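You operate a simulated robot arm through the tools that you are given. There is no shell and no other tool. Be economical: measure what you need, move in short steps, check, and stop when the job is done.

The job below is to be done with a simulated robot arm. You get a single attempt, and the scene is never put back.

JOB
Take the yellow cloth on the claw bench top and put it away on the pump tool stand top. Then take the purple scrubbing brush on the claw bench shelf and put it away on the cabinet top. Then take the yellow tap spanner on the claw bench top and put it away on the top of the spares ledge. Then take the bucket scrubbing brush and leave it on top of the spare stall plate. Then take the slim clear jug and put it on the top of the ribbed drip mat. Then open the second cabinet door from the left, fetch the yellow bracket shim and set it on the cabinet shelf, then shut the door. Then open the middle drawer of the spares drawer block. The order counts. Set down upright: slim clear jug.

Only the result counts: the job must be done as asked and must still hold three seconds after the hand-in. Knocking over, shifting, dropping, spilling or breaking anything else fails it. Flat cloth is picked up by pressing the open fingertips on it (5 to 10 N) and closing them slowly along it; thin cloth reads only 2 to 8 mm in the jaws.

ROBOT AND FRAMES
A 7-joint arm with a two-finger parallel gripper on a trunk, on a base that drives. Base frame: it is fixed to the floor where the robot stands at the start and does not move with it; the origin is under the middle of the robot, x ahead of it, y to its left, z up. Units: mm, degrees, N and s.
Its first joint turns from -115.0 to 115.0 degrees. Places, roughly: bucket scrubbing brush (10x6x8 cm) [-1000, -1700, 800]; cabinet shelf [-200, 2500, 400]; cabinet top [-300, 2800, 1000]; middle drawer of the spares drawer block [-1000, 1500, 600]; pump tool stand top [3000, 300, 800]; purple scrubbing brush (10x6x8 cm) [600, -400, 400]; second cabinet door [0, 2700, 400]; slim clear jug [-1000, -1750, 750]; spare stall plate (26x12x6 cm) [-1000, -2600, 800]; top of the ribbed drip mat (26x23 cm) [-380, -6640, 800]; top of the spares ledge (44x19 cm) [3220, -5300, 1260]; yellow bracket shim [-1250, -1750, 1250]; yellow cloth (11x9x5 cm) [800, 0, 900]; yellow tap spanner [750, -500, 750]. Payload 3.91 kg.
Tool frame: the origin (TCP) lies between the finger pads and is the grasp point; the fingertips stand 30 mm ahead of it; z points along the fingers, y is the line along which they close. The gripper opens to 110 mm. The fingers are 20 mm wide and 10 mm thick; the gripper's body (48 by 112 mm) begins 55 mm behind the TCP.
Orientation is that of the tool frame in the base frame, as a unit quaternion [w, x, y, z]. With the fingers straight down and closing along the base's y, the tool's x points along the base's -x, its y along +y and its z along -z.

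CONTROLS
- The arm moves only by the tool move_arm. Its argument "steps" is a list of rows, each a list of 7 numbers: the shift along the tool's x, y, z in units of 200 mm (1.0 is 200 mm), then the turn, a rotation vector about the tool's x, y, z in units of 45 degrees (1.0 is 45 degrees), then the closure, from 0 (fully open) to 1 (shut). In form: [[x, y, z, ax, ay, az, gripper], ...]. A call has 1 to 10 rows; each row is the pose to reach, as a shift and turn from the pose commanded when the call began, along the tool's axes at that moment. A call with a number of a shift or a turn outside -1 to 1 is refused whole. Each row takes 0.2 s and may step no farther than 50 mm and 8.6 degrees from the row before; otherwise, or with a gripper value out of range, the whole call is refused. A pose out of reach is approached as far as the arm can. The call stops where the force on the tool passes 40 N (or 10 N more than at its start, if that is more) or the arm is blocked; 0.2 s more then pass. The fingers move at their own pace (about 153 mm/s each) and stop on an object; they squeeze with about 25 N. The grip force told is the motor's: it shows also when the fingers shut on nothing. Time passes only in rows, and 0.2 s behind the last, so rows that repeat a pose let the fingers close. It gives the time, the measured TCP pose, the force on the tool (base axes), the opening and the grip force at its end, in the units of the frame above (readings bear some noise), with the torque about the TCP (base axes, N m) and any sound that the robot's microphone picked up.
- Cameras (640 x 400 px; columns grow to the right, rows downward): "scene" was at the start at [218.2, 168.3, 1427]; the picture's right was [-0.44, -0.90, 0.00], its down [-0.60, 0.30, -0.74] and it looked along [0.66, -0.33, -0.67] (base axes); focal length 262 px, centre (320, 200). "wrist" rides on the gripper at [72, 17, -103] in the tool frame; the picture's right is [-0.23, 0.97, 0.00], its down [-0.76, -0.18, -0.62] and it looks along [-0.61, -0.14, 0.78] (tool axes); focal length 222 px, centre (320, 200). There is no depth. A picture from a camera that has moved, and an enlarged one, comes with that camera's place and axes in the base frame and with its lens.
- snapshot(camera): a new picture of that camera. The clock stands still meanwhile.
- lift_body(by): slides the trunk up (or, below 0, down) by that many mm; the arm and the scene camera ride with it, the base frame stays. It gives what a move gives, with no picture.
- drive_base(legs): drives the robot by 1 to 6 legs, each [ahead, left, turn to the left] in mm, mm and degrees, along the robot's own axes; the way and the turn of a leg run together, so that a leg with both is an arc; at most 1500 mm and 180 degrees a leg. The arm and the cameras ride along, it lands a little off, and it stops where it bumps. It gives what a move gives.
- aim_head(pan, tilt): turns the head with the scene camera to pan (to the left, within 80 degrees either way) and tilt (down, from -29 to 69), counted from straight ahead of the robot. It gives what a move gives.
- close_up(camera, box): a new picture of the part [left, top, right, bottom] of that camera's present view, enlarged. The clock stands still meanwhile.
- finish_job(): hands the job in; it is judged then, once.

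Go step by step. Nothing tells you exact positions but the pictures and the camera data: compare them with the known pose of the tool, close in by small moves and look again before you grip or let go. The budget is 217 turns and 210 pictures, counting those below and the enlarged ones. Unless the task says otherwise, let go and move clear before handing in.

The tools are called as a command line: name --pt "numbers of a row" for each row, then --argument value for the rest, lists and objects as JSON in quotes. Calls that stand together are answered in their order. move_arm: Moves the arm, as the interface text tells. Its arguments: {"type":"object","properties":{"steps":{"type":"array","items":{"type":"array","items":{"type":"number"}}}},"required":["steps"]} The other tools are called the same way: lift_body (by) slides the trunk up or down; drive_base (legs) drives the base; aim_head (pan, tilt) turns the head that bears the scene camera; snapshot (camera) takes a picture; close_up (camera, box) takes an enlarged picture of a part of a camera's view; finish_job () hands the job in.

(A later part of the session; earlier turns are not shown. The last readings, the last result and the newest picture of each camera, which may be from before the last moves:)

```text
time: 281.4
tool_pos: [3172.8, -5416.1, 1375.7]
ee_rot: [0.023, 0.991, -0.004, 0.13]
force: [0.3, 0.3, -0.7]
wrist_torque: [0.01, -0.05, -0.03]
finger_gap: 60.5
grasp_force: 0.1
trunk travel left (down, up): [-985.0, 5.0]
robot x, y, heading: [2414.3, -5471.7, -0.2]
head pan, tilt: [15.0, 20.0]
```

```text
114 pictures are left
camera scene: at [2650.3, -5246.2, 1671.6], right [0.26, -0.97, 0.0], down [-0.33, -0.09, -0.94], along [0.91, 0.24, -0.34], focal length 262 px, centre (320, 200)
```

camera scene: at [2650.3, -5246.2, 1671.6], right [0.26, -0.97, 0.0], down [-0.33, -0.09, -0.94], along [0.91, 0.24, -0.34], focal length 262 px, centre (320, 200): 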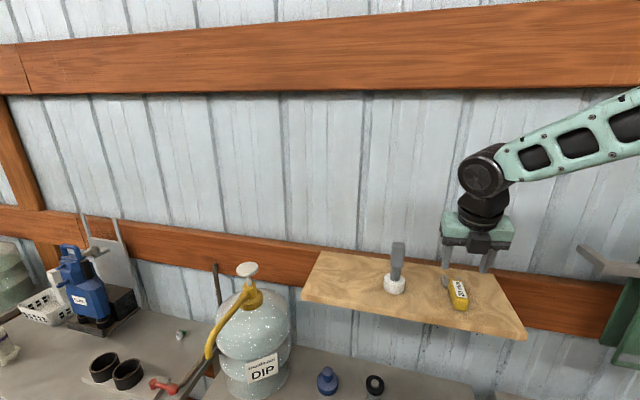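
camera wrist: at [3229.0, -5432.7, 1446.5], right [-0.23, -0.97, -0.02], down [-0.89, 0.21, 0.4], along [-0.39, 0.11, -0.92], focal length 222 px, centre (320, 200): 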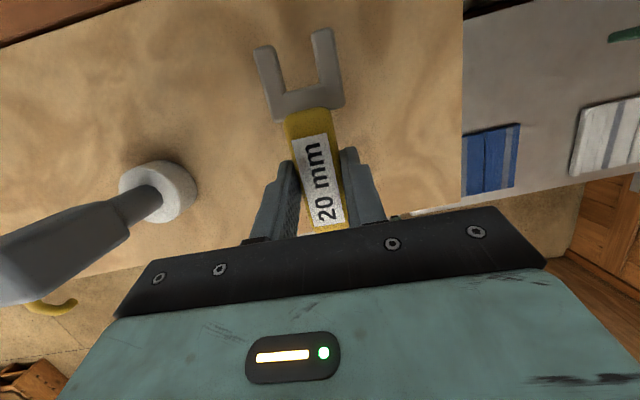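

Spanner is on the ledge. Backing away and returning to the aisle.

drive_base --legs '[[-640, -340, 0], [-950, 0, 0], [-900, 0, 0]]'

drive_base --legs '[[0, 0, 90]]'

```text
time: 294.4
tool_pos: [647.0, -5770.2, 1374.3]
ee_rot: [0.022, 0.991, 0.006, 0.129]
force: [-0.6, -0.9, 0.0]
wrist_torque: [-0.01, 0.04, -0.02]
finger_gap: 60.4
grasp_force: 0.0
trunk travel left (down, up): [-985.0, 5.0]
robot x, y, heading: [-107.7, -5841.8, 0.8]
head pan, tilt: [15.0, 20.0]
```

```text
time: 298.5
tool_pos: [-144.4, -5084.8, 1374.6]
ee_rot: [-0.074, 0.712, 0.689, 0.109]
force: [-0.2, -0.9, 0.0]
wrist_torque: [0.0, -0.02, 0.01]
finger_gap: 60.4
grasp_force: 0.0
trunk travel left (down, up): [-985.0, 5.0]
robot x, y, heading: [-107.1, -5843.9, 88.4]
head pan, tilt: [15.0, 20.0]
```

drive_base --legs '[[1500, 100, 1.6]]'

drive_base --legs '[[1400, 0, 0]]'

aim_head --pan 40 --tilt 30

snapshot --camera "scene"

```text
refused: leg 1 is longer than a leg can be; nothing moved
```

```text
time: 305.5
tool_pos: [-71.4, -3688.3, 1375.3]
ee_rot: [-0.073, 0.72, 0.682, 0.109]
force: [-0.4, 0.7, -0.4]
wrist_torque: [-0.01, 0.03, 0.01]
finger_gap: 60.6
grasp_force: 0.2
trunk travel left (down, up): [-985.0, 5.0]
robot x, y, heading: [-49.8, -4443.7, 86.8]
head pan, tilt: [15.0, 20.0]
```

```text
time: 306.4
tool_pos: [-71.5, -3688.1, 1374.7]
ee_rot: [-0.072, 0.72, 0.681, 0.109]
force: [0.2, -0.5, 0.9]
wrist_torque: [-0.01, 0.01, -0.02]
finger_gap: 60.5
grasp_force: 0.0
trunk travel left (down, up): [-985.0, 5.0]
robot x, y, heading: [-52.0, -4445.7, 87.1]
head pan, tilt: [40.0, 30.0]
```

```text
113 pictures are left
camera scene: at [-300.7, -4220.8, 1655.6], right [0.8, 0.6, 0.0], down [0.3, -0.4, -0.87], along [-0.52, 0.69, -0.5], focal length 262 px, centre (320, 200)
```

scene: 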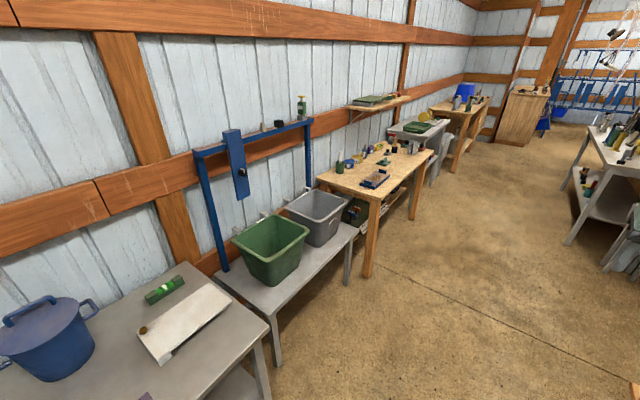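

drive_base --legs '[[1000, 180, 3], [850, 0, 0]]'

drive_base --legs '[[0, 0, 89]]'

aim_head --pan -20 --tilt 30

snapshot --camera "scene"

```text
time: 315.9
tool_pos: [-252.0, -1815.7, 1374.2]
ee_rot: [-0.075, 0.703, 0.699, 0.107]
force: [0.8, 0.3, -1.5]
wrist_torque: [0.01, 0.0, 0.01]
finger_gap: 60.6
grasp_force: 0.0
trunk travel left (down, up): [-985.0, 5.0]
robot x, y, heading: [-191.1, -2571.2, 89.8]
head pan, tilt: [40.0, 30.0]
```

```text
time: 320.0
tool_pos: [-949.8, -2603.5, 1374.0]
ee_rot: [-0.129, 0.021, 0.991, 0.024]
force: [-0.9, -0.1, -0.3]
wrist_torque: [0.0, 0.0, 0.01]
finger_gap: 60.3
grasp_force: 0.0
trunk travel left (down, up): [-985.0, 5.0]
robot x, y, heading: [-195.7, -2574.4, 177.9]
head pan, tilt: [40.0, 30.0]
```

```text
time: 321.3
tool_pos: [-950.0, -2602.0, 1375.1]
ee_rot: [-0.129, 0.02, 0.991, 0.025]
force: [0.0, -0.2, 1.1]
wrist_torque: [-0.03, -0.02, 0.02]
finger_gap: 60.6
grasp_force: 0.0
trunk travel left (down, up): [-985.0, 5.0]
robot x, y, heading: [-193.5, -2577.0, 177.8]
head pan, tilt: [-20.0, 30.0]
```

```text
112 pictures are left
camera scene: at [-424.3, -2736.0, 1655.6], right [0.38, 0.93, 0.0], down [0.46, -0.19, -0.87], along [-0.8, 0.33, -0.5], focal length 262 px, centre (320, 200)
```

scene: 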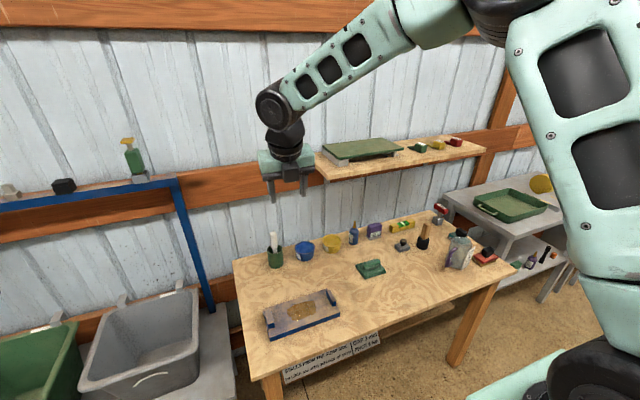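

close_up --camera "scene" --box '[240, 200, 400, 300]'

close_up --camera "scene" --box '[370, 190, 530, 290]'

close_up --camera "scene" --box '[230, 250, 390, 350]'

close_up --camera "scene" --box '[340, 110, 500, 210]'

```text
4.00 times, centred on (320, 250) of scene
camera zoom: at [-424.3, -2736.0, 1655.6], right [0.38, 0.93, 0.0], down [0.46, -0.19, -0.87], along [-0.8, 0.33, -0.5], focal length 1049 px, centre (320, 0)
```

zoom: 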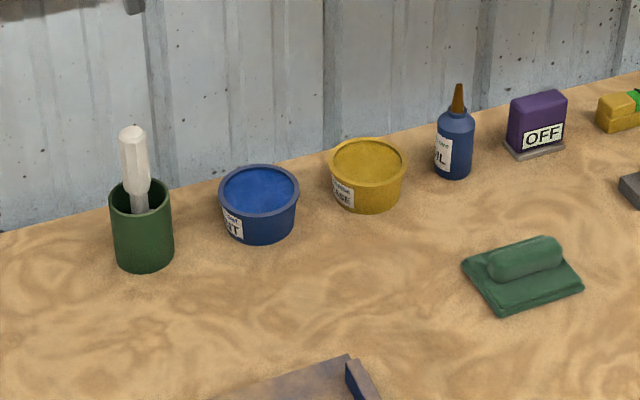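

```text
4.00 times, centred on (450, 240) of scene
camera zoom: at [-424.3, -2736.0, 1655.6], right [0.38, 0.93, 0.0], down [0.46, -0.19, -0.87], along [-0.8, 0.33, -0.5], focal length 1049 px, centre (-200, 40)
```

zoom: 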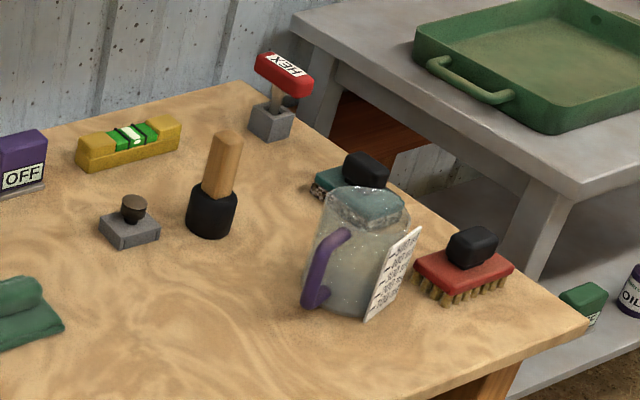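

```text
4.00 times, centred on (310, 300) of scene
camera zoom: at [-424.3, -2736.0, 1655.6], right [0.38, 0.93, 0.0], down [0.46, -0.19, -0.87], along [-0.8, 0.33, -0.5], focal length 1049 px, centre (360, -200)
```

zoom: 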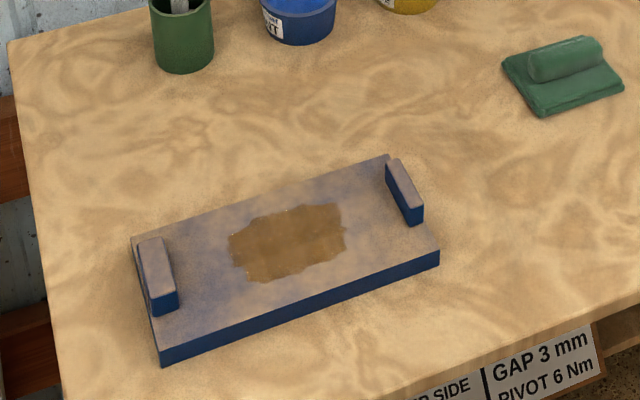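

```text
4.00 times, centred on (420, 160) of scene
camera zoom: at [-424.3, -2736.0, 1655.6], right [0.38, 0.93, 0.0], down [0.46, -0.19, -0.87], along [-0.8, 0.33, -0.5], focal length 1049 px, centre (-80, 360)
```

zoom: 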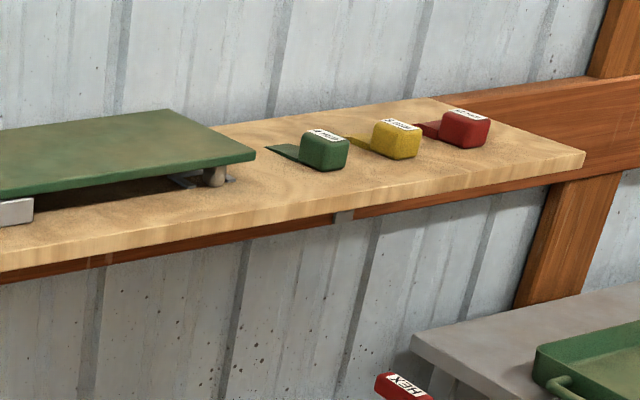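

The red brush near (−985, −1660) fits the bucket scrubbing brush; the plate is at (−1041, −2552) along y; the jug is beside the brush. Sliding over to the brush.

drive_base --legs '[[40, -950, 2]]'

aim_head --pan 10 --tilt 45

snapshot --camera "scene"

snapshot --camera "wrist"

```text
time: 326.3
tool_pos: [-953.3, -1633.0, 1374.6]
ee_rot: [-0.129, 0.021, 0.991, 0.025]
force: [0.1, -0.3, 0.5]
wrist_torque: [-0.02, -0.01, 0.01]
finger_gap: 60.5
grasp_force: 0.0
trunk travel left (down, up): [-985.0, 5.0]
robot x, y, heading: [-194.9, -1606.0, 177.9]
head pan, tilt: [-20.0, 30.0]
```

```text
time: 327.3
tool_pos: [-953.3, -1632.4, 1374.3]
ee_rot: [-0.128, 0.021, 0.991, 0.026]
force: [1.2, 0.0, -0.7]
wrist_torque: [0.01, 0.01, -0.03]
finger_gap: 60.8
grasp_force: 0.0
trunk travel left (down, up): [-985.0, 5.0]
robot x, y, heading: [-196.1, -1600.6, 177.8]
head pan, tilt: [10.0, 45.0]
```

```text
107 pictures are left
camera scene: at [-426.0, -1812.8, 1633.0], right [-0.13, 0.99, 0.0], down [0.7, 0.09, -0.71], along [-0.7, -0.09, -0.71], focal length 262 px, centre (320, 200)
```

scene: 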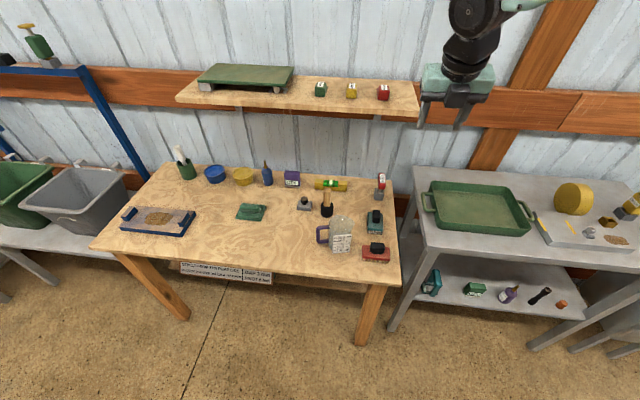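

```text
106 pictures are left
camera wrist: at [-997.6, -1619.4, 1496.3], right [0.27, 0.96, -0.02], down [0.89, -0.24, 0.4], along [0.38, -0.12, -0.92], focal length 222 px, centre (320, 200)
```

wrist: 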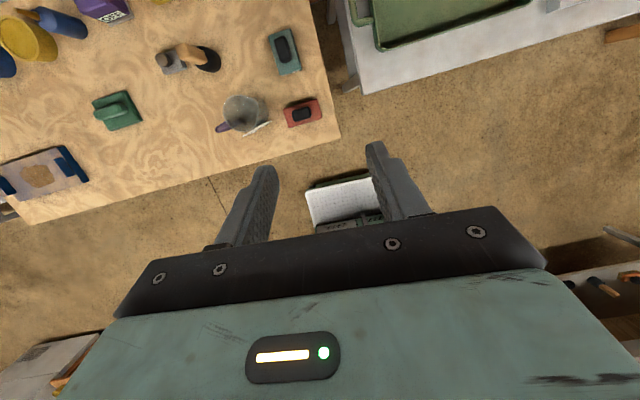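

move_arm --pt "0 0 0 0 -0.17 0 0.45" --pt "0 0 0 0 -0.333 0 0.45"

move_arm --pt "0 0 0 0 0 0.17 0.3" --pt "0 0 0 0 0 0.34 0.3" --pt "0 0 0 0 0 0.51 0.3" --pt "0 0 0 0 0 0.68 0.3" --pt "0 0 0 0 0 0.85 0.3" --pt "0 0 0 0 0 1 0.3"

move_arm --pt "0 0 0 0 0 0.17 0.3" --pt "0 0 0 0 0 0.34 0.3" --pt "0 0 0 0 0 0.51 0.3" --pt "0 0 0 0 0 0.68 0.3" --pt "0 0 0 0 0 0.85 0.3" --pt "0 0 0 0 0 1 0.3"

lift_body --by -300

snapshot --camera "wrist"

```text
time: 327.9
tool_pos: [-952.6, -1634.4, 1375.4]
ee_rot: [0.003, 0.024, 0.999, 0.022]
force: [-0.3, 0.2, 0.5]
wrist_torque: [0.0, 0.01, -0.02]
finger_gap: 60.6
grasp_force: 0.0
trunk travel left (down, up): [-985.0, 5.0]
robot x, y, heading: [-196.9, -1603.8, 177.7]
head pan, tilt: [10.0, 45.0]
```

```text
time: 329.3
tool_pos: [-953.4, -1634.3, 1374.3]
ee_rot: [-0.007, 0.406, 0.914, 0.021]
force: [0.0, 0.5, 1.0]
wrist_torque: [-0.03, -0.01, -0.01]
finger_gap: 77.1
grasp_force: 0.0
trunk travel left (down, up): [-985.0, 5.0]
robot x, y, heading: [-194.5, -1601.9, 177.6]
head pan, tilt: [10.0, 45.0]
```

```text
time: 330.7
tool_pos: [-953.6, -1631.8, 1374.3]
ee_rot: [-0.014, 0.725, 0.688, 0.017]
force: [0.1, 0.8, 0.0]
wrist_torque: [0.0, 0.01, -0.02]
finger_gap: 77.1
grasp_force: 0.1
trunk travel left (down, up): [-985.0, 5.0]
robot x, y, heading: [-194.0, -1602.4, 177.7]
head pan, tilt: [10.0, 45.0]
```

```text
time: 333.7
tool_pos: [-954.2, -1633.9, 1075.2]
ee_rot: [-0.013, 0.724, 0.69, 0.017]
force: [0.3, 0.8, 0.5]
wrist_torque: [0.0, 0.01, 0.0]
finger_gap: 76.6
grasp_force: 0.1
trunk travel left (down, up): [-685.0, 305.0]
robot x, y, heading: [-197.1, -1601.4, 177.7]
head pan, tilt: [10.0, 45.0]
```

```text
105 pictures are left
camera wrist: at [-934.4, -1566.6, 1184.1], right [0.96, -0.27, -0.01], down [-0.22, -0.78, 0.59], along [-0.17, -0.56, -0.81], focal length 222 px, centre (320, 200)
```

wrist: 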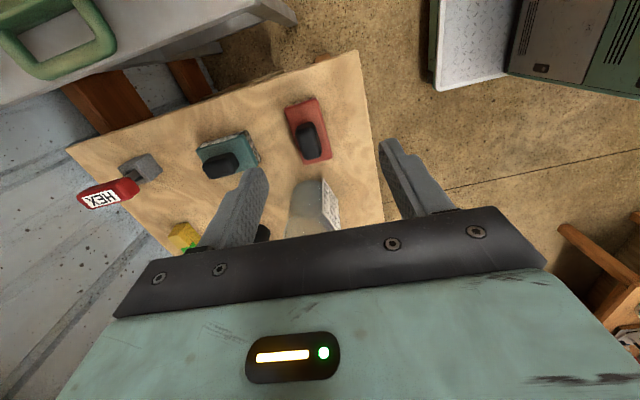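

close_up --camera "wrist" --box '[180, 80, 340, 180]'

close_up --camera "scene" --box '[300, 190, 420, 265]'

```text
4.00 times, centred on (260, 130) of wrist
camera zoom: at [-934.4, -1566.6, 1184.1], right [0.96, -0.27, -0.01], down [-0.22, -0.78, 0.59], along [-0.17, -0.56, -0.81], focal length 888 px, centre (560, 480)
```

zoom: 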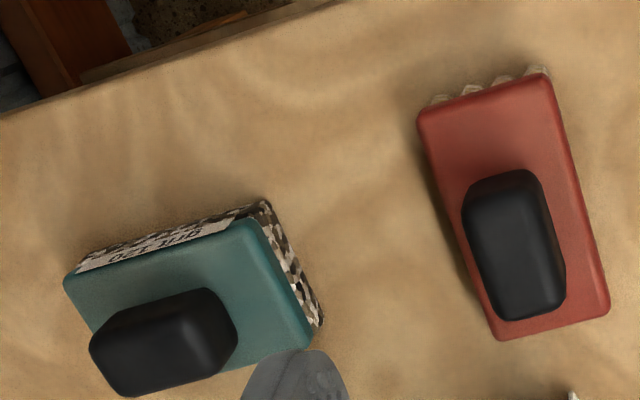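

```text
5.33 times, centred on (360, 228) of scene
camera zoom: at [-426.0, -1812.8, 1333.0], right [-0.13, 0.99, 0.0], down [0.7, 0.09, -0.71], along [-0.7, -0.09, -0.71], focal length 1399 px, centre (107, 53)
```

zoom: 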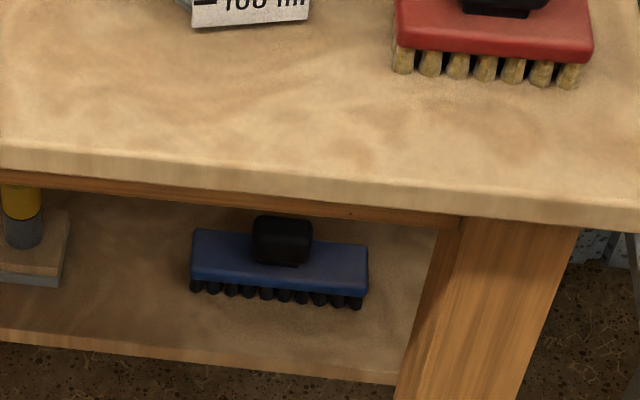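

Teal is a sanding block; the red brush (handle at (−994, −1692)) is the one. Aligning with the base, then descending.

drive_base --legs '[[42, 57, 0]]'

lift_body --by -170

snapshot --camera "wrist"

snapshot --camera "scene"

```text
time: 334.7
tool_pos: [-997.3, -1687.7, 1074.5]
ee_rot: [-0.014, 0.725, 0.689, 0.017]
force: [-0.9, 0.1, 0.1]
wrist_torque: [-0.03, 0.0, 0.02]
finger_gap: 76.9
grasp_force: 0.1
trunk travel left (down, up): [-685.0, 305.0]
robot x, y, heading: [-240.3, -1656.2, 177.6]
head pan, tilt: [10.0, 45.0]
```

```text
time: 336.6
tool_pos: [-997.1, -1686.4, 905.2]
ee_rot: [-0.013, 0.724, 0.689, 0.017]
force: [0.1, -0.5, -0.2]
wrist_torque: [0.0, 0.01, 0.02]
finger_gap: 76.9
grasp_force: 0.0
trunk travel left (down, up): [-515.0, 475.0]
robot x, y, heading: [-242.6, -1654.4, 177.6]
head pan, tilt: [10.0, 45.0]
```

```text
102 pictures are left
camera wrist: at [-977.9, -1619.8, 1014.1], right [0.96, -0.28, -0.01], down [-0.22, -0.78, 0.59], along [-0.17, -0.56, -0.81], focal length 222 px, centre (320, 200)
```

wrist: 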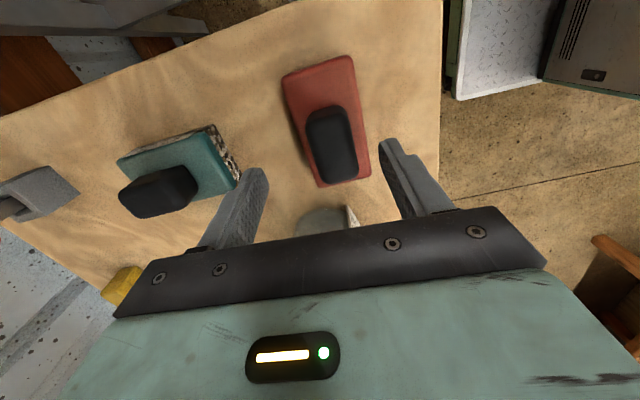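

```text
101 pictures are left
camera scene: at [-469.9, -1866.6, 1163.0], right [-0.13, 0.99, 0.0], down [0.7, 0.09, -0.71], along [-0.7, -0.09, -0.71], focal length 262 px, centre (320, 200)
```

scene: 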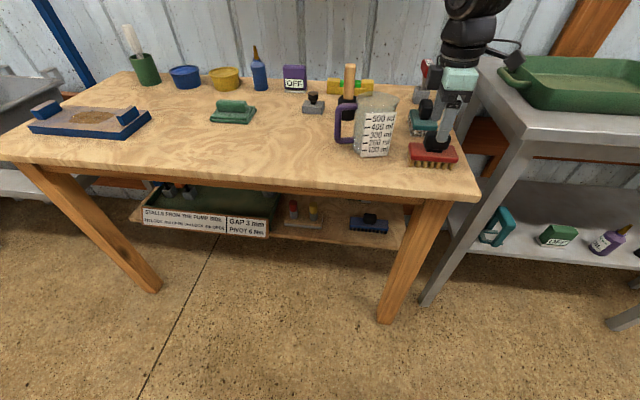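

move_arm --pt "-0.053 0.033 0.1 0 0 0 0.3" --pt "-0.053 0.033 0.22 0 0 0 0.3"

snapshot --camera "wrist"

close_up --camera "scene" --box '[340, 60, 500, 185]'

```text
time: 337.2
tool_pos: [-990.9, -1695.0, 858.1]
ee_rot: [-0.014, 0.725, 0.689, 0.016]
force: [-0.2, 0.3, -0.3]
wrist_torque: [-0.03, 0.0, -0.01]
finger_gap: 77.0
grasp_force: 0.1
trunk travel left (down, up): [-515.0, 475.0]
robot x, y, heading: [-238.8, -1656.3, 177.5]
head pan, tilt: [10.0, 45.0]
```

```text
100 pictures are left
camera wrist: at [-971.0, -1627.0, 967.8], right [0.96, -0.28, -0.01], down [-0.22, -0.78, 0.59], along [-0.17, -0.56, -0.81], focal length 222 px, centre (320, 200)
```

wrist: 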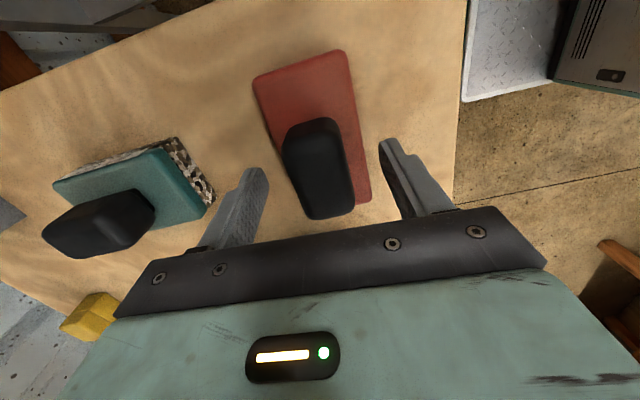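

```text
3.20 times, centred on (420, 122) of scene
camera zoom: at [-469.7, -1866.6, 1163.0], right [-0.13, 0.99, 0.0], down [0.7, 0.09, -0.71], along [-0.7, -0.09, -0.71], focal length 839 px, centre (0, 448)
```

zoom: 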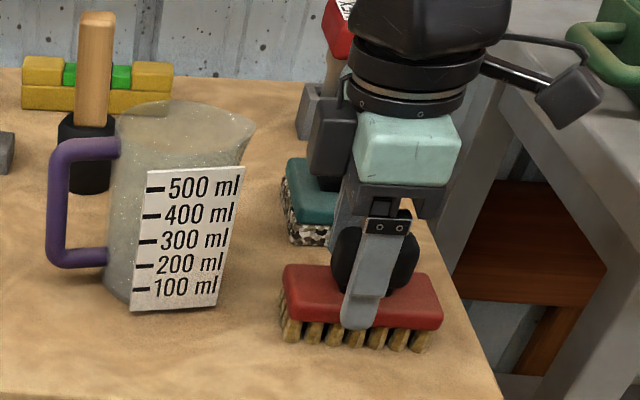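

move_arm --pt "0 -0.01 0 0 0 0 0.5" --pt "0 -0.01 0 0 0 0 0.55" --pt "0 -0.01 0 0 0 0 0.55"

move_arm --pt "0 0 0.03 0 0 0 0.55"

move_arm --pt "0 0 0.025 0 0 0 0.55"

close_up --camera "scene" --box '[380, 90, 500, 165]'

```text
time: 338.0
tool_pos: [-992.6, -1694.2, 859.5]
ee_rot: [-0.013, 0.724, 0.689, 0.017]
force: [1.2, 0.3, -0.6]
wrist_torque: [-0.02, 0.02, 0.02]
finger_gap: 53.7
grasp_force: 24.9
trunk travel left (down, up): [-515.0, 475.0]
robot x, y, heading: [-240.2, -1656.9, 177.5]
head pan, tilt: [10.0, 45.0]
```

```text
time: 338.4
tool_pos: [-991.9, -1694.8, 854.9]
ee_rot: [-0.016, 0.725, 0.689, 0.015]
force: [0.9, 0.6, 18.3]
wrist_torque: [0.16, 0.02, -0.04]
finger_gap: 53.4
grasp_force: 24.7
trunk travel left (down, up): [-515.0, 475.0]
robot x, y, heading: [-238.5, -1656.0, 177.6]
head pan, tilt: [10.0, 45.0]
```

```text
time: 338.8
tool_pos: [-993.9, -1695.1, 847.7]
ee_rot: [-0.014, 0.724, 0.689, 0.017]
force: [-1.5, -0.5, 6.2]
wrist_torque: [-0.05, 0.03, -0.03]
finger_gap: 53.6
grasp_force: 25.4
trunk travel left (down, up): [-515.0, 475.0]
robot x, y, heading: [-239.0, -1656.4, 177.6]
head pan, tilt: [10.0, 45.0]
```

```text
5.33 times, centred on (440, 128) of scene
camera zoom: at [-469.7, -1866.6, 1162.8], right [-0.13, 0.99, 0.0], down [0.7, 0.09, -0.71], along [-0.7, -0.09, -0.71], focal length 1399 px, centre (-320, 587)
```

zoom: 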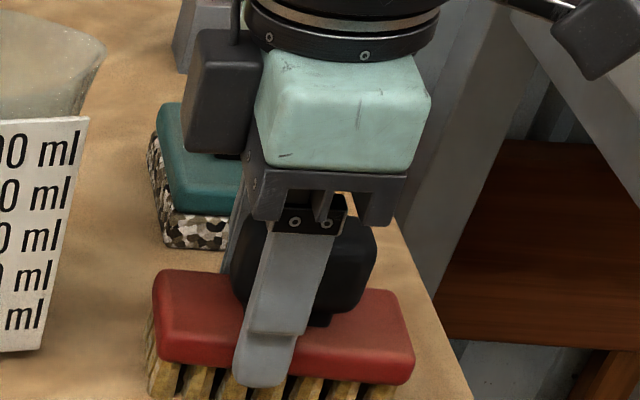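

The fingers hold the plate's sides (53 mm). Tightening and lifting.

move_arm --pt "0 0 0 0 0 0 1" --pt "0 0 0 0 0 0 1" --pt "0 0 -0.1 0 0 0 1" --pt "0 0 -0.3 0 0 0 1" --pt "0 0 -0.5 0 0 0 1" --pt "0 0 -0.7 0 0 0 1"

snapshot --camera "wrist"

snapshot --camera "scene"

```text
time: 340.2
tool_pos: [-997.3, -1702.3, 991.5]
ee_rot: [-0.014, 0.724, 0.689, 0.017]
force: [1.0, -0.4, -1.6]
wrist_torque: [-0.02, 0.01, -0.02]
finger_gap: 53.5
grasp_force: 25.0
trunk travel left (down, up): [-515.0, 475.0]
robot x, y, heading: [-241.1, -1658.0, 177.6]
head pan, tilt: [10.0, 45.0]
```

```text
97 pictures are left
camera wrist: at [-977.4, -1635.1, 1099.5], right [0.96, -0.28, -0.01], down [-0.22, -0.78, 0.59], along [-0.17, -0.56, -0.81], focal length 222 px, centre (320, 200)
```

wrist: 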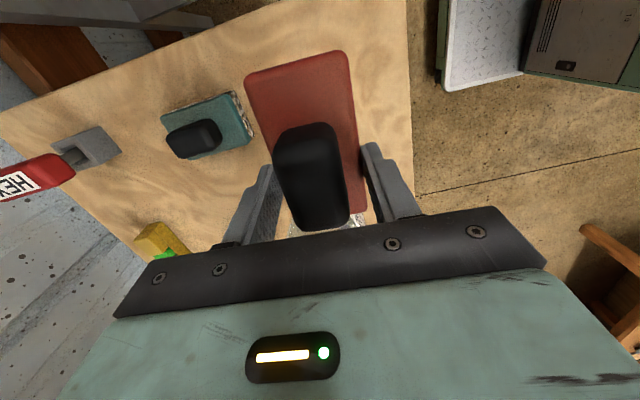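

```text
96 pictures are left
camera scene: at [-470.1, -1866.6, 1162.9], right [-0.13, 0.99, 0.0], down [0.7, 0.09, -0.71], along [-0.7, -0.09, -0.71], focal length 262 px, centre (320, 200)
```

scene: 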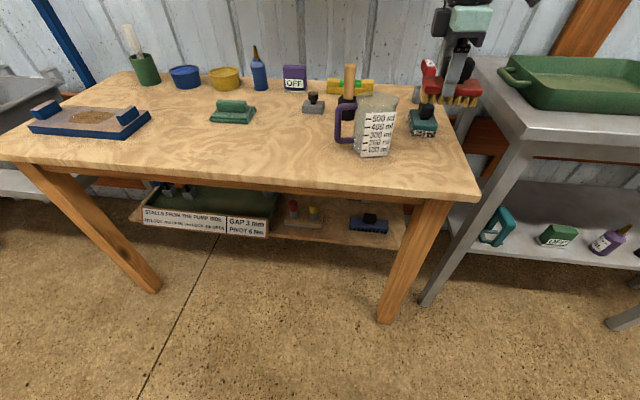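

lift_body --by 150

drive_base --legs '[[0, 800, 0]]'

aim_head --pan 10 --tilt 45

snapshot --camera "scene"

snapshot --camera "wrist"

```text
time: 342.0
tool_pos: [-996.6, -1702.2, 1140.2]
ee_rot: [-0.013, 0.725, 0.689, 0.016]
force: [0.6, -0.6, -1.9]
wrist_torque: [0.0, 0.02, 0.0]
finger_gap: 53.5
grasp_force: 25.0
trunk travel left (down, up): [-665.0, 325.0]
robot x, y, heading: [-237.2, -1659.7, 177.5]
head pan, tilt: [10.0, 45.0]
```

```text
time: 346.2
tool_pos: [-1021.9, -2512.9, 1140.5]
ee_rot: [-0.014, 0.719, 0.695, 0.016]
force: [0.3, 0.1, -1.7]
wrist_torque: [-0.03, -0.03, 0.01]
finger_gap: 53.6
grasp_force: 25.2
trunk travel left (down, up): [-665.0, 325.0]
robot x, y, heading: [-269.1, -2456.9, 178.5]
head pan, tilt: [10.0, 45.0]
```

```text
time: 346.8
tool_pos: [-1022.3, -2514.2, 1139.6]
ee_rot: [-0.015, 0.718, 0.695, 0.016]
force: [-0.3, -0.2, -0.9]
wrist_torque: [0.0, 0.01, 0.03]
finger_gap: 53.3
grasp_force: 24.9
trunk travel left (down, up): [-665.0, 325.0]
robot x, y, heading: [-268.3, -2456.8, 178.8]
head pan, tilt: [10.0, 45.0]
```

```text
95 pictures are left
camera scene: at [-492.9, -2669.3, 1313.0], right [-0.15, 0.99, 0.0], down [0.7, 0.11, -0.71], along [-0.7, -0.11, -0.71], focal length 262 px, centre (320, 200)
```

scene: 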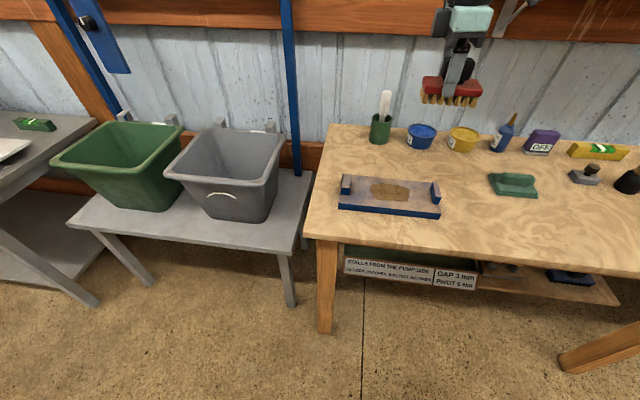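

```text
94 pictures are left
camera wrist: at [-1004.2, -2446.1, 1249.2], right [0.97, -0.26, -0.01], down [-0.21, -0.78, 0.59], along [-0.16, -0.57, -0.81], focal length 222 px, centre (320, 200)
```

wrist: 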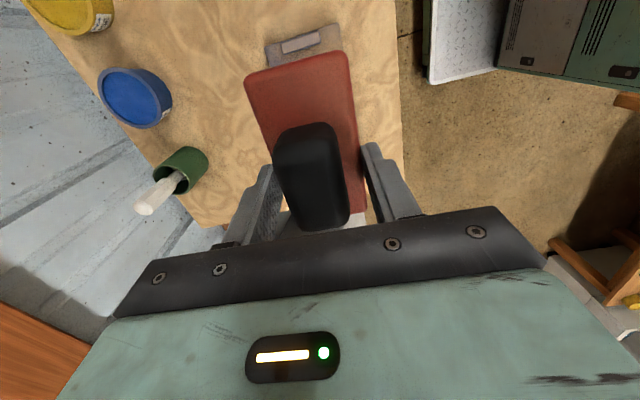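

move_arm --pt "-0.133 -0.078 0 0 0 0 1" --pt "-0.266 -0.156 0 0 0 0 1" --pt "-0.266 -0.156 0.2 0 0 0 1" --pt "-0.266 -0.156 0.4 0 0 0 1" --pt "-0.266 -0.156 0.6 0 0 0 1" --pt "-0.266 -0.156 0.75 0 0 0 1"

snapshot --camera "wrist"

close_up --camera "scene" --box '[310, 100, 502, 220]'

```text
time: 348.2
tool_pos: [-1053.1, -2558.2, 990.7]
ee_rot: [-0.014, 0.719, 0.695, 0.016]
force: [0.1, 0.3, -1.5]
wrist_torque: [0.03, -0.02, 0.0]
finger_gap: 53.7
grasp_force: 24.8
trunk travel left (down, up): [-665.0, 325.0]
robot x, y, heading: [-269.0, -2456.3, 178.4]
head pan, tilt: [10.0, 45.0]
```

```text
93 pictures are left
camera wrist: at [-1035.4, -2490.4, 1099.2], right [0.97, -0.26, -0.01], down [-0.21, -0.78, 0.59], along [-0.16, -0.57, -0.81], focal length 222 px, centre (320, 200)
```

wrist: 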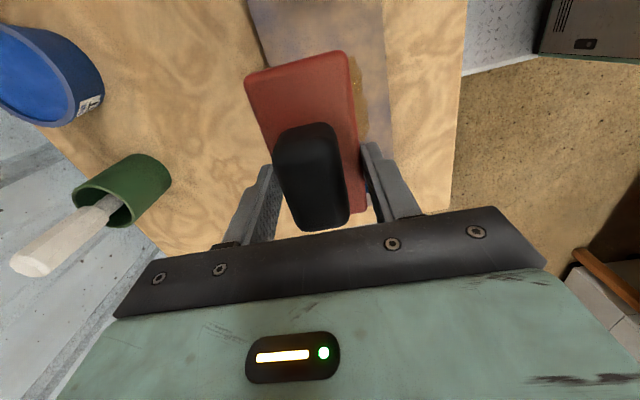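

```text
3.33 times, centred on (406, 160) of scene
camera zoom: at [-492.7, -2669.3, 1313.0], right [-0.15, 0.99, 0.0], down [0.7, 0.11, -0.71], along [-0.7, -0.11, -0.71], focal length 874 px, centre (33, 333)
```

zoom: 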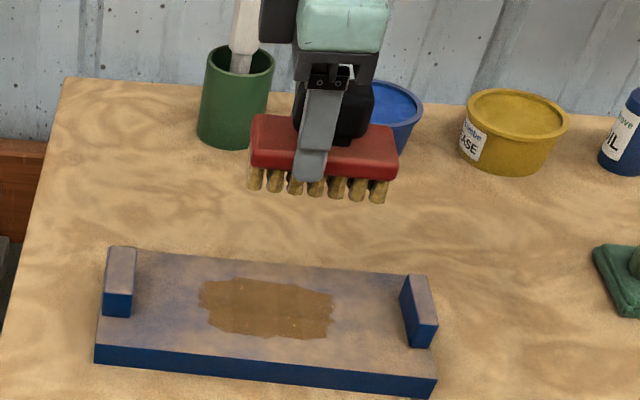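

Refined: plate surface z≈823, centre (−1032, −2563). Centring and lowering.

move_arm --pt "-0.057 0.097 0.1 0 0 0 1" --pt "-0.057 0.097 0.3 0 0 0 1" --pt "-0.057 0.097 0.45 0 0 0 1"

close_up --camera "scene" --box '[310, 100, 502, 220]'

snapshot --camera "wrist"

```text
time: 349.0
tool_pos: [-1034.2, -2566.2, 895.1]
ee_rot: [-0.015, 0.719, 0.695, 0.016]
force: [0.3, 1.0, -0.6]
wrist_torque: [-0.03, 0.05, 0.02]
finger_gap: 53.3
grasp_force: 25.8
trunk travel left (down, up): [-665.0, 325.0]
robot x, y, heading: [-266.2, -2455.1, 178.4]
head pan, tilt: [10.0, 45.0]
```

```text
3.33 times, centred on (406, 160) of scene
camera zoom: at [-492.6, -2669.3, 1313.1], right [-0.15, 0.99, 0.0], down [0.7, 0.11, -0.71], along [-0.7, -0.11, -0.71], focal length 874 px, centre (33, 333)
```

zoom: 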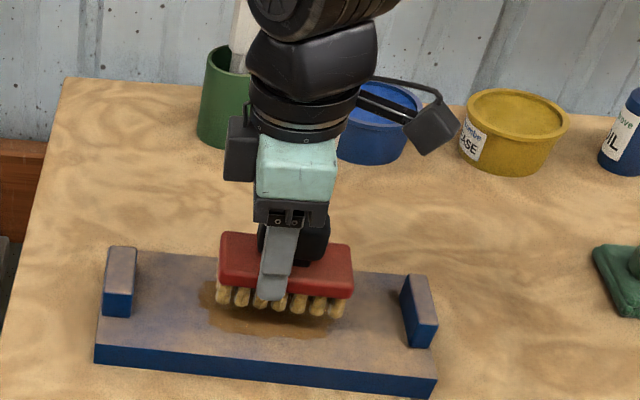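

```text
90 pictures are left
camera wrist: at [-1015.4, -2498.7, 1005.1], right [0.97, -0.26, -0.01], down [-0.21, -0.78, 0.59], along [-0.16, -0.57, -0.81], focal length 222 px, centre (320, 200)
```

wrist: 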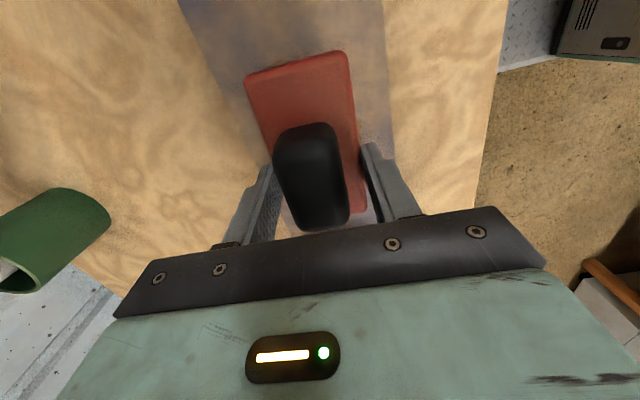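

move_arm --pt "0 0 0.03 0 0 0 1" --pt "0 0 0.06 0 0 0 1"

move_arm --pt "0 0 0.02 0 0 0 1"

move_arm --pt "0 0 0.02 0 0 0 1"

```text
time: 349.6
tool_pos: [-1035.5, -2565.3, 883.8]
ee_rot: [-0.014, 0.718, 0.695, 0.017]
force: [0.6, -0.2, -1.4]
wrist_torque: [0.0, 0.01, -0.03]
finger_gap: 53.4
grasp_force: 25.2
trunk travel left (down, up): [-665.0, 325.0]
robot x, y, heading: [-268.5, -2458.4, 178.6]
head pan, tilt: [10.0, 45.0]
```

```text
time: 350.0
tool_pos: [-1034.9, -2565.2, 880.1]
ee_rot: [-0.013, 0.719, 0.695, 0.017]
force: [-0.5, 0.2, -1.3]
wrist_torque: [-0.01, 0.01, -0.02]
finger_gap: 53.4
grasp_force: 25.1
trunk travel left (down, up): [-665.0, 325.0]
robot x, y, heading: [-264.9, -2457.1, 178.5]
head pan, tilt: [10.0, 45.0]
```

```text
time: 350.4
tool_pos: [-1034.7, -2565.9, 876.6]
ee_rot: [-0.014, 0.718, 0.695, 0.017]
force: [0.4, 0.6, -1.9]
wrist_torque: [-0.03, 0.01, 0.02]
finger_gap: 53.4
grasp_force: 25.1
trunk travel left (down, up): [-665.0, 325.0]
robot x, y, heading: [-262.3, -2455.5, 178.4]
head pan, tilt: [10.0, 45.0]
```

move_arm --pt "0 0 0.02 0 0 0 1"

move_arm --pt "0 0 0.02 0 0 0 1"

move_arm --pt "0 0 0.015 0 0 0 1"

close_up --camera "scene" --box '[310, 100, 502, 220]'

```text
time: 350.8
tool_pos: [-1035.1, -2565.6, 872.5]
ee_rot: [-0.014, 0.719, 0.695, 0.017]
force: [-0.4, 0.0, -2.1]
wrist_torque: [-0.05, 0.04, -0.01]
finger_gap: 53.4
grasp_force: 25.0
trunk travel left (down, up): [-665.0, 325.0]
robot x, y, heading: [-263.9, -2457.9, 178.4]
head pan, tilt: [10.0, 45.0]
```

```text
time: 351.2
tool_pos: [-1034.5, -2566.3, 871.9]
ee_rot: [-0.015, 0.718, 0.695, 0.016]
force: [7.4, 4.5, 23.4]
wrist_torque: [0.18, -0.37, 0.0]
finger_gap: 53.7
grasp_force: 25.2
trunk travel left (down, up): [-665.0, 325.0]
robot x, y, heading: [-265.6, -2456.7, 178.4]
head pan, tilt: [10.0, 45.0]
```

```text
time: 351.6
tool_pos: [-1036.4, -2566.1, 871.8]
ee_rot: [-0.016, 0.72, 0.694, 0.014]
force: [0.9, 0.5, 17.9]
wrist_torque: [0.24, -0.6, -0.05]
finger_gap: 53.5
grasp_force: 25.2
trunk travel left (down, up): [-665.0, 325.0]
robot x, y, heading: [-265.4, -2453.8, 178.7]
head pan, tilt: [10.0, 45.0]
stopped in row 1: the force on the tool passed its limit (the readings are from after the stop); the commanded pose is now the measured one
```

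```text
3.33 times, centred on (406, 160) of scene
camera zoom: at [-492.0, -2669.1, 1313.0], right [-0.15, 0.99, 0.0], down [0.7, 0.11, -0.71], along [-0.7, -0.11, -0.71], focal length 874 px, centre (33, 333)
```

zoom: 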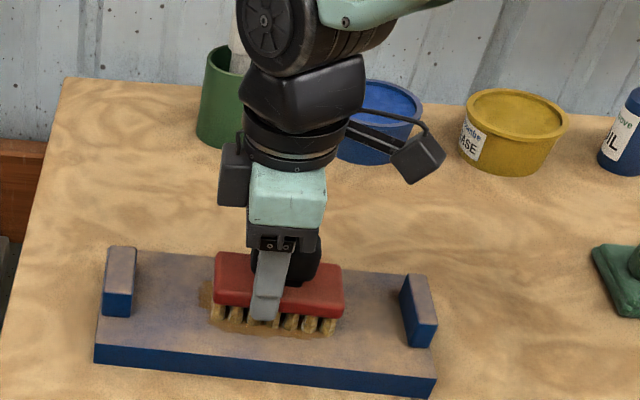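

It rests on the plate. Releasing and rising.

move_arm --pt "0 0 0 0 0 0 0.7" --pt "0 0 0 0 0 0 0.35" --pt "0 0 0 0 0 0 0.3" --pt "0 0 -0.1 0 0 0 0.3" --pt "0 0 -0.3 0 0 0 0.3" --pt "0 0 -0.5 0 0 0 0.3" --pt "0 0 -0.75 0 0 0 0.3" --pt "0 0 -1 0 0 0 0.3"

close_up --camera "scene" --box '[310, 100, 502, 220]'

```text
time: 353.4
tool_pos: [-1034.3, -2575.0, 1070.2]
ee_rot: [-0.015, 0.718, 0.696, 0.016]
force: [-0.2, -0.5, -0.4]
wrist_torque: [0.01, -0.02, -0.01]
finger_gap: 77.0
grasp_force: 0.0
trunk travel left (down, up): [-665.0, 325.0]
robot x, y, heading: [-269.2, -2451.9, 178.3]
head pan, tilt: [10.0, 45.0]
```

```text
3.33 times, centred on (406, 160) of scene
camera zoom: at [-493.1, -2669.3, 1312.8], right [-0.15, 0.99, 0.0], down [0.7, 0.11, -0.71], along [-0.7, -0.11, -0.71], focal length 874 px, centre (33, 333)
```

zoom: 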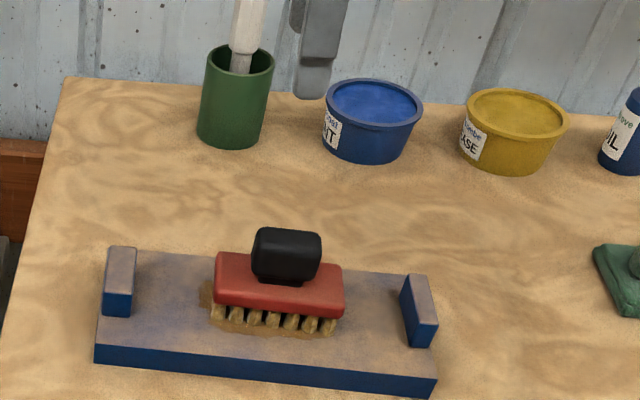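

Brush placed on the plate. Moving over to the jug with a raised arm for a top view.

lift_body --by 120

drive_base --legs '[[0, -740, 0]]'

snapshot --camera "wrist"

snapshot --camera "scene"

```text
time: 354.9
tool_pos: [-1035.5, -2575.8, 1189.3]
ee_rot: [-0.015, 0.719, 0.695, 0.014]
force: [0.2, -0.8, 1.1]
wrist_torque: [-0.04, -0.02, 0.03]
finger_gap: 77.1
grasp_force: 0.0
trunk travel left (down, up): [-785.0, 205.0]
robot x, y, heading: [-267.6, -2457.9, 178.7]
head pan, tilt: [10.0, 45.0]
```

```text
time: 359.0
tool_pos: [-1011.0, -1815.2, 1188.9]
ee_rot: [-0.014, 0.723, 0.69, 0.016]
force: [0.3, 0.2, -0.1]
wrist_torque: [0.0, 0.02, -0.01]
finger_gap: 76.8
grasp_force: 0.1
trunk travel left (down, up): [-785.0, 205.0]
robot x, y, heading: [-239.2, -1705.7, 177.8]
head pan, tilt: [10.0, 45.0]
```

```text
87 pictures are left
camera wrist: at [-992.2, -1747.0, 1298.5], right [0.96, -0.27, -0.01], down [-0.22, -0.78, 0.59], along [-0.17, -0.56, -0.81], focal length 222 px, centre (320, 200)
```

wrist: 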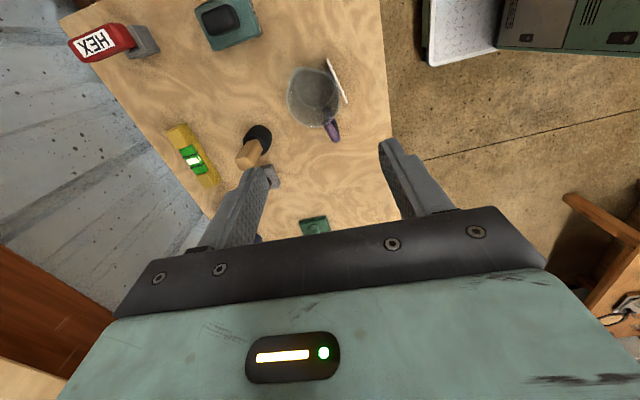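

```text
86 pictures are left
camera scene: at [-471.7, -1916.2, 1433.0], right [-0.13, 0.99, 0.0], down [0.7, 0.09, -0.71], along [-0.7, -0.09, -0.71], focal length 262 px, centre (320, 200)
```

scene: 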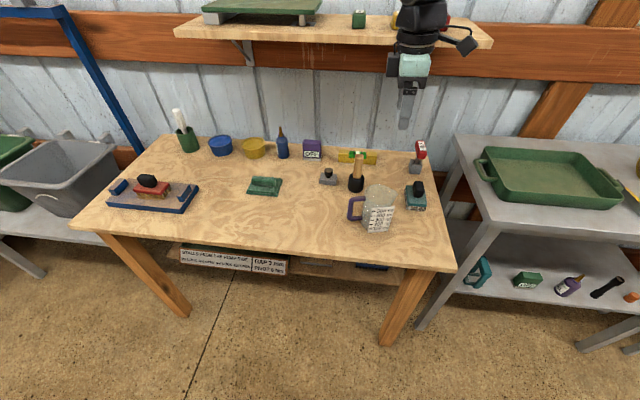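

close_up --camera "wrist" --box '[260, 50, 388, 130]'

close_up --camera "scene" --box '[330, 170, 426, 230]'

```text
5.00 times, centred on (324, 90) of wrist
camera zoom: at [-992.2, -1747.0, 1298.5], right [0.96, -0.27, -0.01], down [-0.22, -0.78, 0.59], along [-0.17, -0.56, -0.81], focal length 1111 px, centre (300, 750)
```

zoom: 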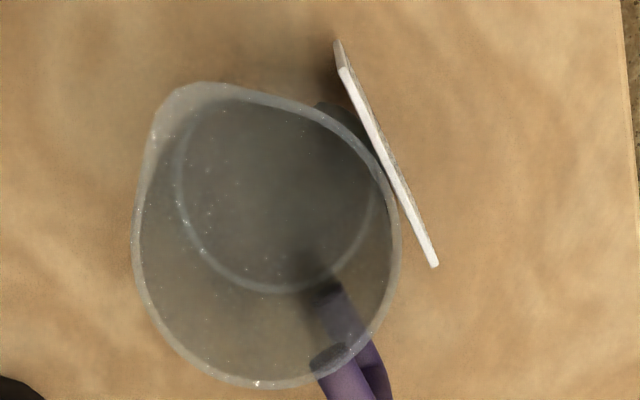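

```text
6.67 times, centred on (378, 200) of scene
camera zoom: at [-471.7, -1916.2, 1433.0], right [-0.13, 0.99, 0.0], down [0.7, 0.09, -0.71], along [-0.7, -0.09, -0.71], focal length 1748 px, centre (-67, 200)
```

zoom: 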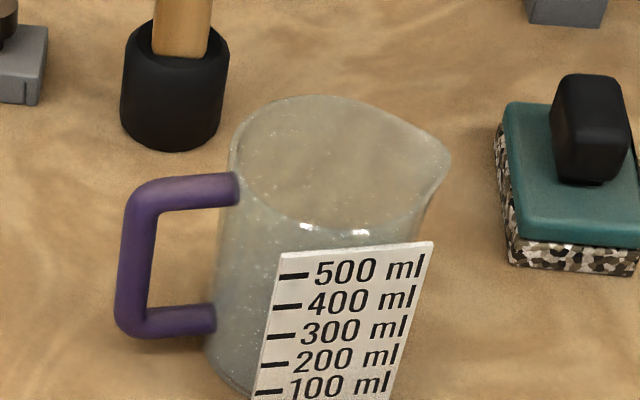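

The jug is ~81 mm wide, rim z≈915, centre (−1026, −1815). I'll grip it vertically with one finger flat on its scale plate, closing line at +12°.

move_arm --pt "0 -0.075 0 0 0 -0.16 0" --pt "0 -0.075 0 0 0 -0.325 0"

lift_body --by -190

snapshot --camera "wrist"

close_up --camera "scene" --box '[320, 60, 448, 140]'

```text
time: 359.6
tool_pos: [-1027.2, -1814.0, 1189.8]
ee_rot: [-0.012, 0.631, 0.776, 0.018]
force: [-0.1, 0.1, 0.3]
wrist_torque: [-0.03, -0.04, 0.02]
finger_gap: 110.0
grasp_force: 0.0
trunk travel left (down, up): [-785.0, 205.0]
robot x, y, heading: [-243.6, -1706.1, 177.7]
head pan, tilt: [10.0, 45.0]
```

```text
time: 361.7
tool_pos: [-1028.3, -1813.2, 998.8]
ee_rot: [-0.013, 0.631, 0.775, 0.017]
force: [0.4, -0.4, 0.0]
wrist_torque: [0.0, 0.0, -0.03]
finger_gap: 109.9
grasp_force: 0.1
trunk travel left (down, up): [-595.0, 395.0]
robot x, y, heading: [-242.2, -1710.0, 177.7]
head pan, tilt: [10.0, 45.0]
```

```text
83 pictures are left
camera wrist: at [-1026.2, -1743.3, 1108.5], right [1.0, -0.02, 0.0], down [-0.02, -0.81, 0.59], along [-0.01, -0.59, -0.81], focal length 222 px, centre (320, 200)
```

wrist: 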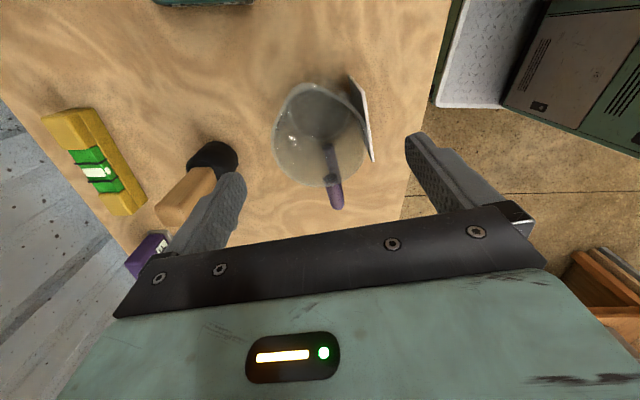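

```text
5.00 times, centred on (384, 100) of scene
camera zoom: at [-471.7, -1916.1, 1243.0], right [-0.13, 0.99, 0.0], down [0.7, 0.09, -0.71], along [-0.7, -0.09, -0.71], focal length 1311 px, centre (0, 700)
```

zoom: 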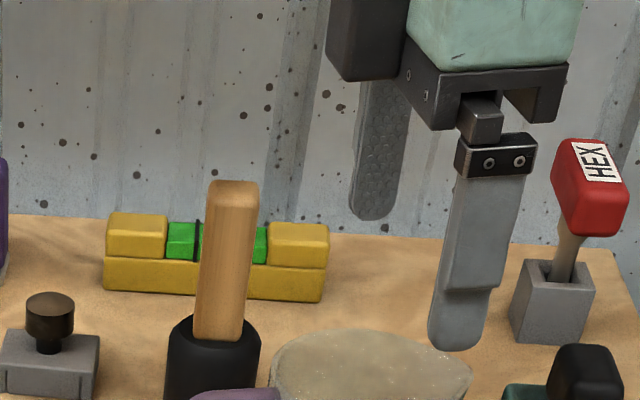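

Well centred over the jug. Descending with the fingers open.

move_arm --pt "0 0 0.15 0 0 0 0" --pt "0 0 0.3 0 0 0 0" --pt "0 0 0.42 0 0 0 0"

snapshot --camera "wrist"

snapshot --camera "scene"

```text
time: 362.5
tool_pos: [-1024.8, -1807.9, 914.4]
ee_rot: [-0.014, 0.63, 0.776, 0.017]
force: [1.1, 0.5, 0.1]
wrist_torque: [-0.02, -0.01, -0.03]
finger_gap: 110.2
grasp_force: 0.0
trunk travel left (down, up): [-595.0, 395.0]
robot x, y, heading: [-243.0, -1703.7, 177.6]
head pan, tilt: [10.0, 45.0]
```

```text
81 pictures are left
camera wrist: at [-1024.3, -1738.7, 1023.0], right [1.0, -0.02, 0.0], down [-0.02, -0.81, 0.59], along [-0.01, -0.59, -0.81], focal length 222 px, centre (320, 200)
```

wrist: 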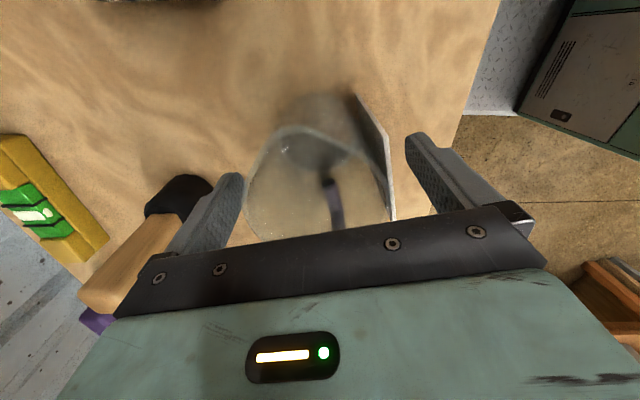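

```text
80 pictures are left
camera scene: at [-471.5, -1916.1, 1243.0], right [-0.13, 0.99, 0.0], down [0.7, 0.09, -0.71], along [-0.7, -0.09, -0.71], focal length 262 px, centre (320, 200)
```

scene: 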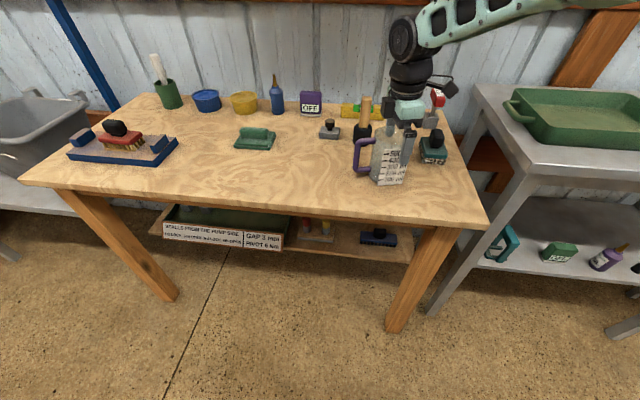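

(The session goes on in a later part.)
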